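You operate a simulated robot arm through the tools that you are given. There is no shell and no other tool. Be economical: measure what you need, move in short steps, check, and stop when the job is done.

Carry out the task below with a simulated robot arm. There is one attempt and no reset: what you move stays moved.

TASK
Put one of the wax tins from the open end of the blue table on the white order card there.

It is judged by the outcome, as a careful person would: the job done as asked, and still so three seconds after it is handed in. It fails if anything else is knocked over, pushed out of place, dropped, spilled or broken.

THE ROBOT
A 7-joint arm with a two-finger parallel gripper, fixed in place. Base frame: the origin is at the foot of the arm, x ahead of it, y to its left, z up; the work surface is at about z = 0. Lengths are in m, angles in rad, forces in N, time in s.
With the tool pointing down near the work surface it reaches from about 0.22 to 0.58 m from the base axis. Its first joint turns from -1.152 to 1.152 rad. Payload 2.5 kg.
Tool frame: the origin (TCP) lies between the finger pads and is the grasp point; the fingertips stand 0.023 m ahead of it; z points along the fingers, y is the line along which they close. The gripper opens to 0.094 m. The fingers are 0.038 m wide and 0.01 m thick; the gripper's body (0.054 by 0.096 m) begins 0.039 m behind the TCP.
Orientation is that of the tool frame in the base frame, as [roll, pitch, yaw] about the fixed x, y, z axes, in that order (R = Rz(yaw) Ry(pitch) Rx(roll)). With the fingers straight down and closing along the base's y, the tool's x points along the base's -x, its y along +y and its z along -z.

THE INTERFACE
- The arm moves only by the tool apply_moves. Its argument "increments" is a list of rows, each an object (a shift or turn left out is 0, a gripper value left out holds the last) with "linear": the shift along the base's x, y, z in m, a list of three; "rot": the turn, a rotation vector about the base's x, y, z in rad, a list of three; "jaw": the closure, from 0 (fully open) to 1 (shut). In form: [{"linear": [x, y, z], "rot": [rx, ry, rz], "jaw": jaw}, ...]. A call has 1 to 10 rows; each row is the pose to reach, as a shift and turn from the pose commanded when the call began. A row lasts 0.2 s, in which the tool goes at most 0.05 m and 0.15 rad; a call with a longer step from one row to the next is refused whole, and so is a gripper value outside its range. A pose out of reach is approached as far as the arm can. The call stops where the force on the tool passes 40 N (or 10 N more than at its start, if that is more) or the arm is blocked; 0.2 s more then pass. The fingers move at their own pace (about 0.108 m/s each) and stop on an object; they squeeze with about 22 N. The grip force told is the motor's: it shows also when the fingers shut on nothing. Time passes only in rows, and 0.2 s behind the last, so rows that repeat a pose let the fingers close. It gives the time, the measured TCP pose, the force on the tool (base axes), the opening and the grip force at its end, in the units of the frame above (readings bear some noise), and new pictures: "views" is both (left out), scene, wrist or none.
- Cameras (640 x 400 px; columns grow to the right, rows downward): "scene" is fixed at [0.1079, -0.4005, 0.549]; the picture's right is [0.91, -0.40, 0.00], its down [-0.22, -0.49, -0.85] and it looks along [0.34, 0.77, -0.53] (base axes); focal length 362 px, centre (320, 200). "wrist" rides on the gripper at [-0.039, 0, -0.044] in the tool frame; the picture's right is [0.00, -1.00, 0.00], its down [0.97, 0.00, -0.24] and it looks along [0.24, 0.00, 0.97] (tool axes); focal length 218 px, centre (320, 200).
- pixel_to_xyz(camera, pixels): for up to 12 pixels [column, row] of the newest picture of that camera ("zoom" is the newest enlarged one), the place [x, y, z] in the base frame of the surface seen there, good to about 0.002 m. No time passes.
- close_up(camera, box): a new picture of the part [left, top, right, bottom] of that camera's present view, enlarged. No time passes.
- hand_in(): hands the job in; it is judged then, once.

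Work in short steps. Measure before you move; look again where a grasp or a placing could have gone wrong, and mend it. You have 60 turns and 120 pictures in all, the two below and enlarged ones among them. Open the gripper and draw the arm clear of the work before you hand the job in, unless the task says otherwise; then end with one line.

The tools are called after "Request:" by a JSON object that holds its "method" and its "body". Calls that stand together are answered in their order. apply_moves: Moves the arm, as the interface text tells. Its arguments: {"type":"object","properties":{"increments":{"type":"array","items":{"type":"object","properties":{"linear":{"type":"array","items":{"type":"number"}},"rot":{"type":"array","items":{"type":"number"}},"jaw":{"type":"number"}}}},"views":{"type":"string","enum":["both","scene","wrist","none"]}},"required":["increments"]} The other tools are called the same way: pixel_to_xyz (camera, pixels) gives the place of the surface under pixels of a picture; close_up (camera, box) takes an enlarged picture of a part of a camera's view; hand_in () hands the job in.

At the start:

```text
t: 0.0
tcp_pos: [0.3634, 0.1192, 0.3053]
tcp_rot: [3.141, 0.001, 3.141]
force: [0.0, 0.4, 1.1]
opening: 0.0938
grasp_force: 0.0
```

scene: 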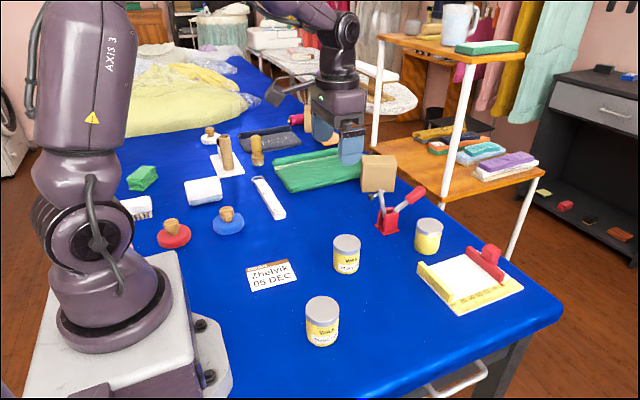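
wrist: 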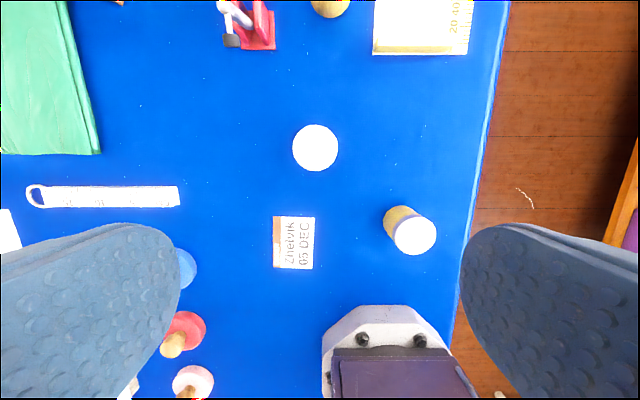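

The pictures show three tins, at scene (346,253), (322,320) and (428,236), and a white card at (271,275). I'll zoom in and measure them.

Request:
{"method": "close_up", "body": {"camera": "scene", "box": [230, 180, 540, 370]}}

Request:
{"method": "pixel_to_xyz", "body": {"camera": "scene", "pixels": [[346, 239], [322, 304], [429, 224], [247, 268], [288, 260], [297, 284], [255, 292], [470, 275], [321, 342], [346, 270], [425, 252]]}}

Request:
{"method": "pixel_to_xyz", "body": {"camera": "wrist", "pixels": [[315, 148], [414, 235], [274, 217], [314, 218], [313, 269], [273, 267], [294, 243]]}}

```text
2.06 times, centred on (385, 275) of scene
```

zoom: 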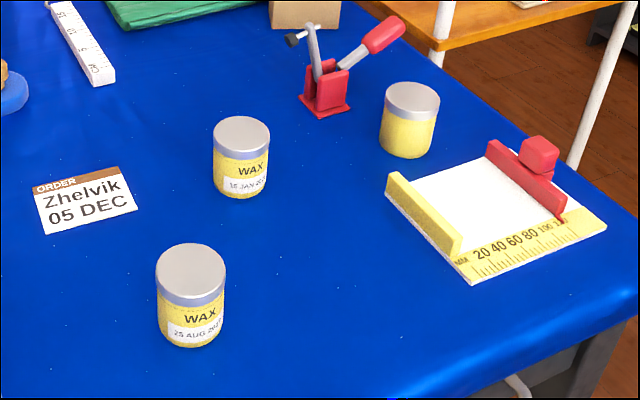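

```text
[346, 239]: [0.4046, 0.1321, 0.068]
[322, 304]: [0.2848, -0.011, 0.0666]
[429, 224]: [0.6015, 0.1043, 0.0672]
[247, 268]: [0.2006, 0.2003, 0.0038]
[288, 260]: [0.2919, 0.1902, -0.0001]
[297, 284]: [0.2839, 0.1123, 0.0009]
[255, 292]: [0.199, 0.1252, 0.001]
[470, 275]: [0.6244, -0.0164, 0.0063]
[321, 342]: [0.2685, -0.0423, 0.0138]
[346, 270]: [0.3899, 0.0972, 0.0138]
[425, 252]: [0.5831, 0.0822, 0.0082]
```

```text
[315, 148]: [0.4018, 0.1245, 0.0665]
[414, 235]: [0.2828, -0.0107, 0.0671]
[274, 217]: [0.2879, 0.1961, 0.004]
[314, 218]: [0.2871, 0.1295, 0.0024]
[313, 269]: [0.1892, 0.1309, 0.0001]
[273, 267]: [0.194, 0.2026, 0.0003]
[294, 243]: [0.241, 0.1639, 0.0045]
```

The tins carry different dates, so I'll read the labels.

Request:
{"method": "close_up", "body": {"camera": "scene", "box": [326, 230, 366, 280]}}

Request:
{"method": "close_up", "body": {"camera": "scene", "box": [300, 300, 350, 350]}}

Request:
{"method": "close_up", "body": {"camera": "scene", "box": [405, 210, 455, 260]}}

Request:
{"method": "close_up", "body": {"camera": "scene", "box": [240, 250, 304, 300]}}

```text
8.00 times, centred on (346, 255) of scene
```

zoom: 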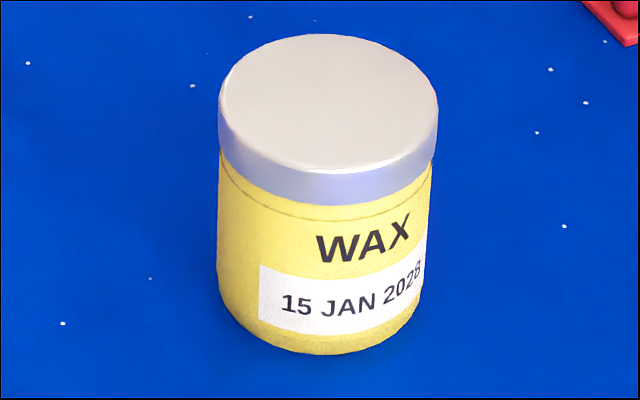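

```text
8.00 times, centred on (325, 325) of scene
```

zoom: 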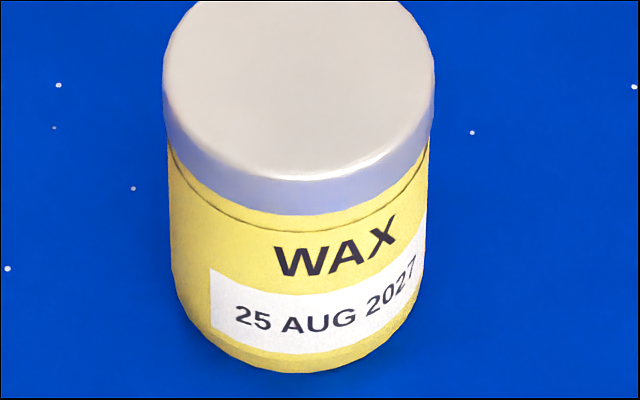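

```text
8.00 times, centred on (430, 235) of scene
```

zoom: 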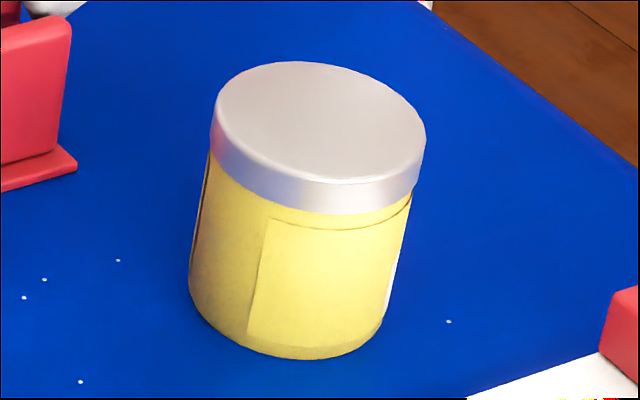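

```text
8.00 times, centred on (272, 275) of scene
```

zoom: 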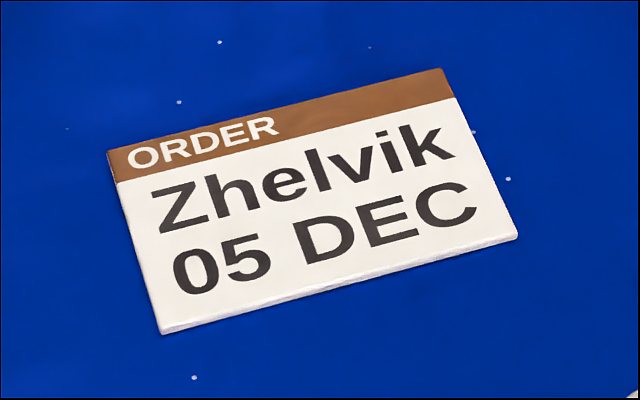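

The nearest tins read 15 JAN 2028 and 25 AUG 2027. The 2028 tin at (346,253) keeps longest and is well in reach, so I'll take that one. I measure its rim and what stands near the card.

Request:
{"method": "pixel_to_xyz", "body": {"camera": "wrist", "pixels": [[295, 148], [336, 148], [315, 128], [315, 168], [186, 268], [200, 330], [300, 120], [315, 148], [245, 30], [178, 195]]}}

Request:
{"method": "pixel_to_xyz", "body": {"camera": "scene", "pixels": [[334, 242], [358, 242], [346, 236], [346, 247], [228, 212], [228, 234], [173, 225], [241, 228], [280, 215], [385, 235], [243, 220]]}}

```text
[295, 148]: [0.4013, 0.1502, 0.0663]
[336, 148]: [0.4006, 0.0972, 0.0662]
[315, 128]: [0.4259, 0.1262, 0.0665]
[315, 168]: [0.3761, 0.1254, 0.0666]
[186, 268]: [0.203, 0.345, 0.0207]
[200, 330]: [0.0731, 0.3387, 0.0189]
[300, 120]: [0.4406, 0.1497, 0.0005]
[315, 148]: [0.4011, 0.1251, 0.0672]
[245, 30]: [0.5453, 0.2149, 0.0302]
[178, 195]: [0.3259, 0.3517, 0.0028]
```

```text
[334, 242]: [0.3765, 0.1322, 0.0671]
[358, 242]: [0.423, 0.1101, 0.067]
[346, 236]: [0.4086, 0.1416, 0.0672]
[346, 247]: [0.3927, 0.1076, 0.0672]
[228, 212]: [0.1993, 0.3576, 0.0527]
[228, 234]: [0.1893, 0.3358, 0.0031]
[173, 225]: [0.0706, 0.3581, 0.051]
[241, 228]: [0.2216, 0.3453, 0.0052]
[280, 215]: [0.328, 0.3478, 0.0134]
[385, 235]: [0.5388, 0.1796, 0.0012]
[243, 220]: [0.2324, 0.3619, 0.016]
```

The tin's centre is (0.401, 0.124), its width about 0.056 and its top at 0.067, and nothing stands near it. I go above it with the gripper open.

Request:
{"method": "apply_moves", "body": {"increments": [{"linear": [0.0376, 0.005, 0], "jaw": 0}, {"linear": [0.0376, 0.005, -0.045]}, {"linear": [0.0376, 0.005, -0.09]}, {"linear": [0.0376, 0.005, -0.135]}, {"linear": [0.0376, 0.005, -0.17]}, {"linear": [0.0376, 0.005, -0.17]}]}}

```text
t: 1.4
tcp_pos: [0.4023, 0.1232, 0.1338]
tcp_rot: [3.141, 0.001, -3.141]
force: [0.1, 0.9, 0.0]
opening: 0.0944
grasp_force: 0.0
```

scene: 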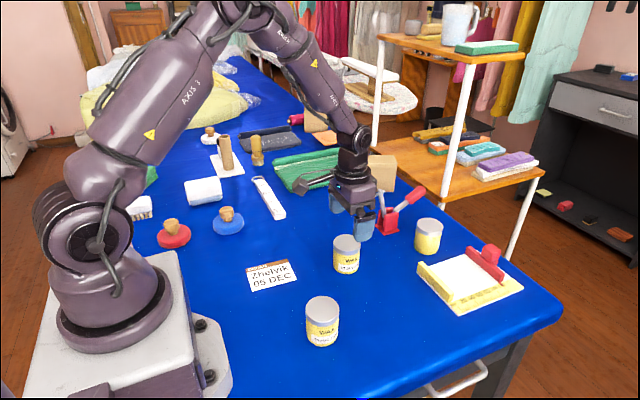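
wrist: 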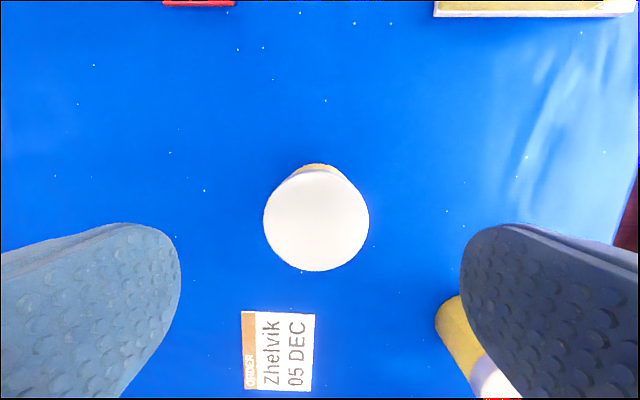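

The tin sits centred between the fingers, at (316,220) in the wrist view. I lower straight down to z≈0.042 and close.

Request:
{"method": "apply_moves", "body": {"increments": [{"linear": [0, 0, -0.04]}, {"linear": [0, 0, -0.07]}, {"linear": [0, 0, -0.093]}, {"linear": [0, 0, -0.093]}, {"linear": [0, 0, -0.093], "jaw": 1}, {"linear": [0, 0, -0.093], "jaw": 1}, {"linear": [0, 0, -0.093], "jaw": 1}, {"linear": [0, 0, -0.093], "jaw": 1}]}}

```text
t: 3.2
tcp_pos: [0.4005, 0.1231, 0.041]
tcp_rot: [-3.141, -0.001, 3.141]
force: [-0.5, 0.5, 0.1]
opening: 0.0568
grasp_force: 22.2
```

scene: 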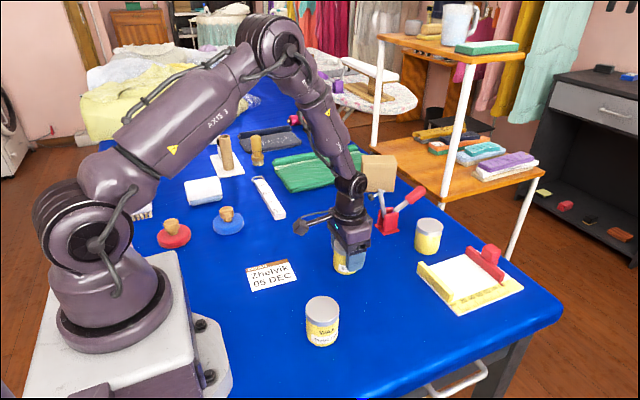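
wrist: 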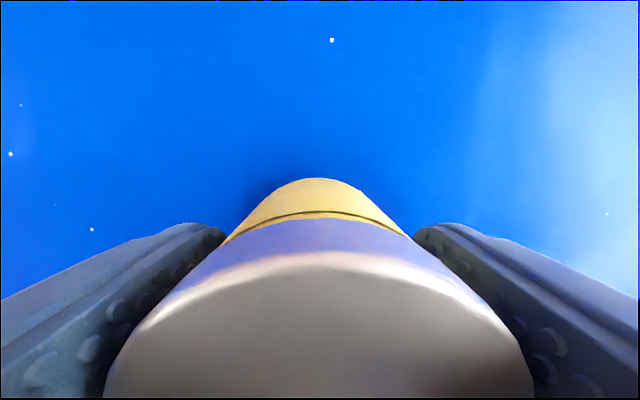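

The tin is held (opening 0.0568, grip 22 N). I lift it and carry it over the card's centre at about (0.241, 0.164).

Request:
{"method": "apply_moves", "body": {"increments": [{"linear": [0, 0, 0.03]}, {"linear": [0, 0, 0.06]}, {"linear": [-0.035, 0.01, 0.07]}, {"linear": [-0.075, 0.02, 0.07]}, {"linear": [-0.115, 0.03, 0.07]}, {"linear": [-0.145, 0.041, 0.07]}, {"linear": [-0.16, 0.041, 0.07]}, {"linear": [-0.16, 0.041, 0.07]}]}}

```text
t: 5.0
tcp_pos: [0.2423, 0.1664, 0.1126]
tcp_rot: [-3.141, 0.0, -3.141]
force: [-0.1, -0.4, -1.2]
opening: 0.0569
grasp_force: 21.7
```

scene: 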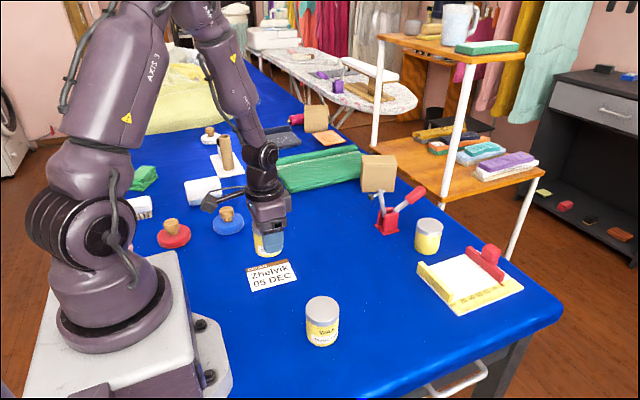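
wrist: 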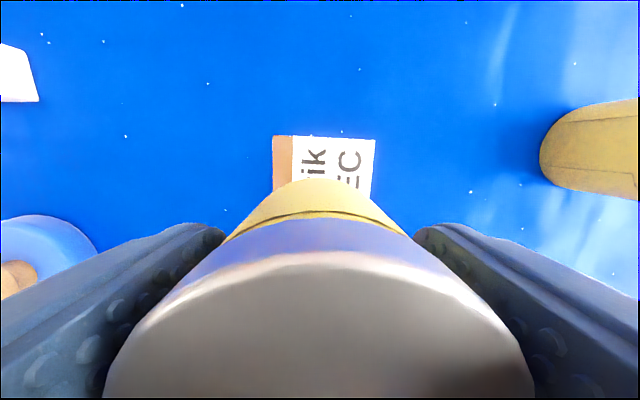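

The card is centred under the tin: its edges are at columns 272–375 in the wrist view. I lower to just above the card, then creep down.

Request:
{"method": "apply_moves", "body": {"increments": [{"linear": [0, -0.003, -0.03]}, {"linear": [0, -0.003, -0.055]}, {"linear": [0, -0.003, -0.062]}, {"linear": [0, -0.003, -0.065]}, {"linear": [0, -0.003, -0.066]}, {"linear": [0, -0.003, -0.066]}]}}

Request:
{"method": "close_up", "body": {"camera": "scene", "box": [220, 200, 320, 300]}}

```text
t: 6.4
tcp_pos: [0.2423, 0.1624, 0.0471]
tcp_rot: [-3.141, 0.0, -3.141]
force: [-0.4, 0.4, -1.2]
opening: 0.0567
grasp_force: 21.9
```

scene: 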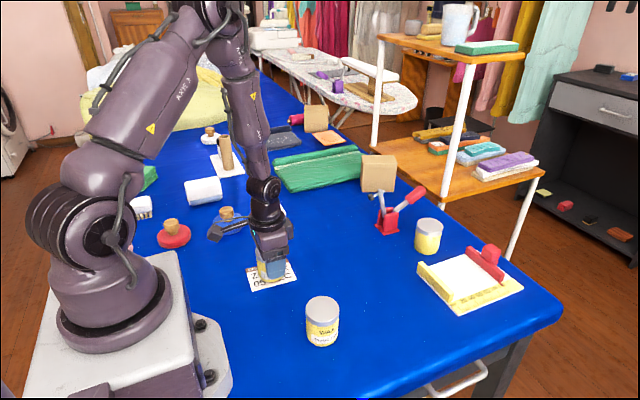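
wrist: 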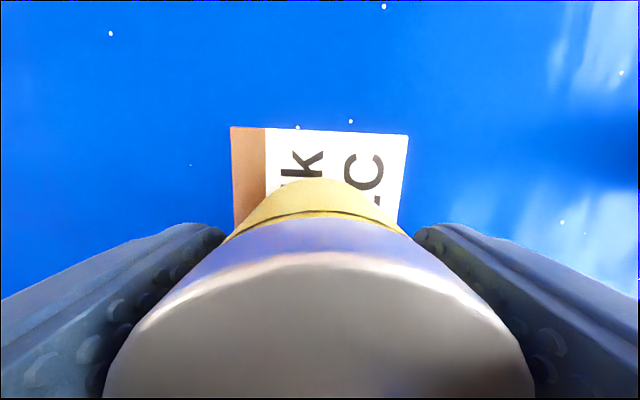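

```text
4.00 times, centred on (270, 250) of scene
```

zoom: 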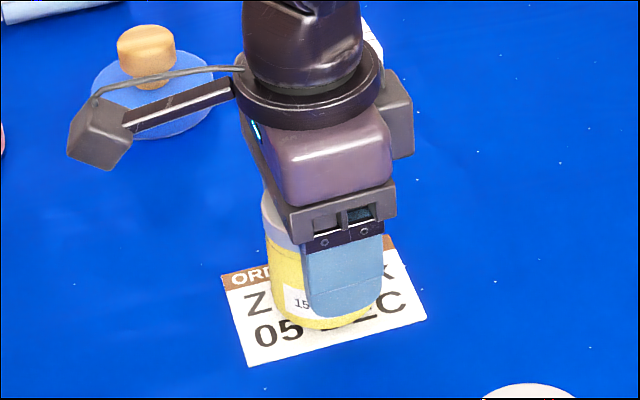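

No contact yet (force about −1 N, which is the tin's weight). I creep down in 1 mm steps.

Request:
{"method": "apply_moves", "body": {"increments": [{"linear": [0, 0, -0.001]}, {"linear": [0, 0, -0.002]}, {"linear": [0, 0, -0.002]}], "views": "none"}}

```text
t: 7.2
tcp_pos: [0.2432, 0.1618, 0.045]
tcp_rot: [3.141, 0.002, -3.141]
force: [0.9, -0.5, -1.3]
opening: 0.0572
grasp_force: 22.2
```

Request:
{"method": "apply_moves", "body": {"increments": [{"linear": [0, 0, -0.001]}, {"linear": [0, 0, -0.001]}], "views": "none"}}

```text
t: 7.8
tcp_pos: [0.2423, 0.1618, 0.0443]
tcp_rot: [3.141, 0.001, -3.14]
force: [-0.5, 0.5, 2.2]
opening: 0.057
grasp_force: 21.5
```

The force has turned to +2.2 N, so the tin now stands on the card. I open the fingers and rise straight up.

Request:
{"method": "apply_moves", "body": {"increments": [{"jaw": 0.3}, {"jaw": 0.0}, {"jaw": 0.0}, {"jaw": 0.0}, {"linear": [0, 0, 0.03]}, {"linear": [0, 0, 0.07]}, {"linear": [0, 0, 0.11]}, {"linear": [0, 0, 0.15]}, {"linear": [0.03, 0, 0.19]}, {"linear": [0.07, 0, 0.21]}]}}

Request:
{"method": "close_up", "body": {"camera": "scene", "box": [220, 200, 320, 300]}}

```text
t: 10.0
tcp_pos: [0.3097, 0.16, 0.2534]
tcp_rot: [3.141, 0.0, -3.14]
force: [-0.5, 0.0, -0.6]
opening: 0.0938
grasp_force: 0.0
```

scene: 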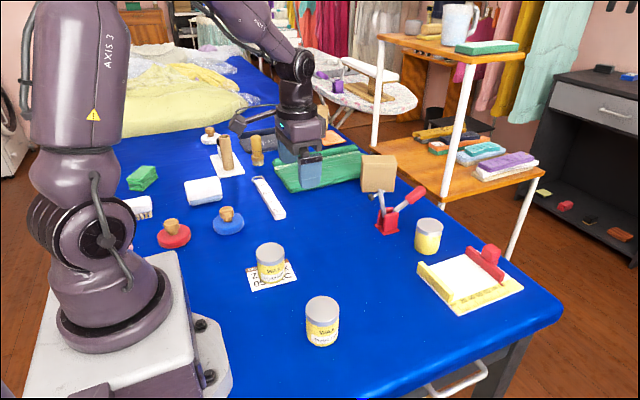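
wrist: 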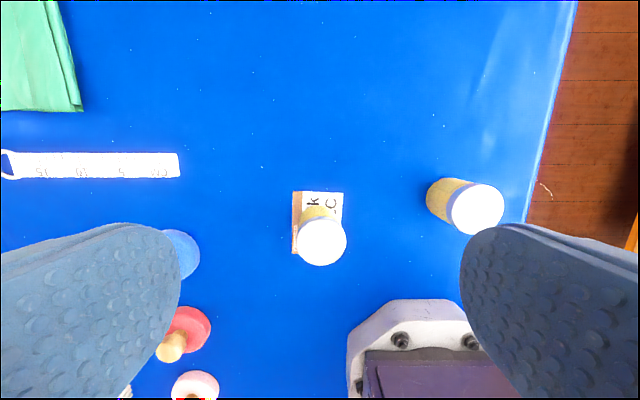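

```text
4.00 times, centred on (270, 250) of scene
```

zoom: 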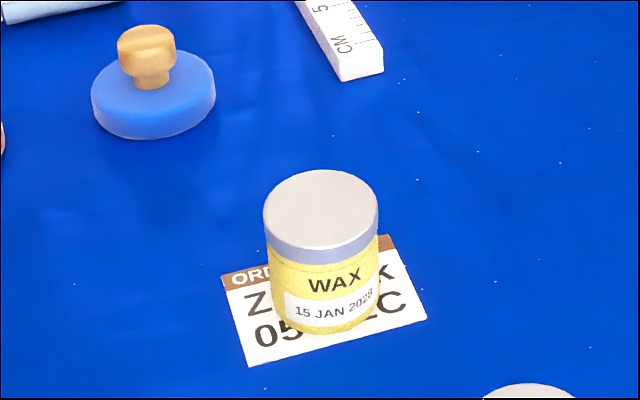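

The tin stands upright and wholly on the card, nothing else has moved, and the arm is clear. I hand in.

Request:
{"method": "hand_in", "body": {}}

```text
The job is handed in.
```

The wax tin dated 15 JAN 2028 is standing upright on the white order card; I chose it over the 25 AUG 2027 tin because it keeps longer, and nothing else was moved.
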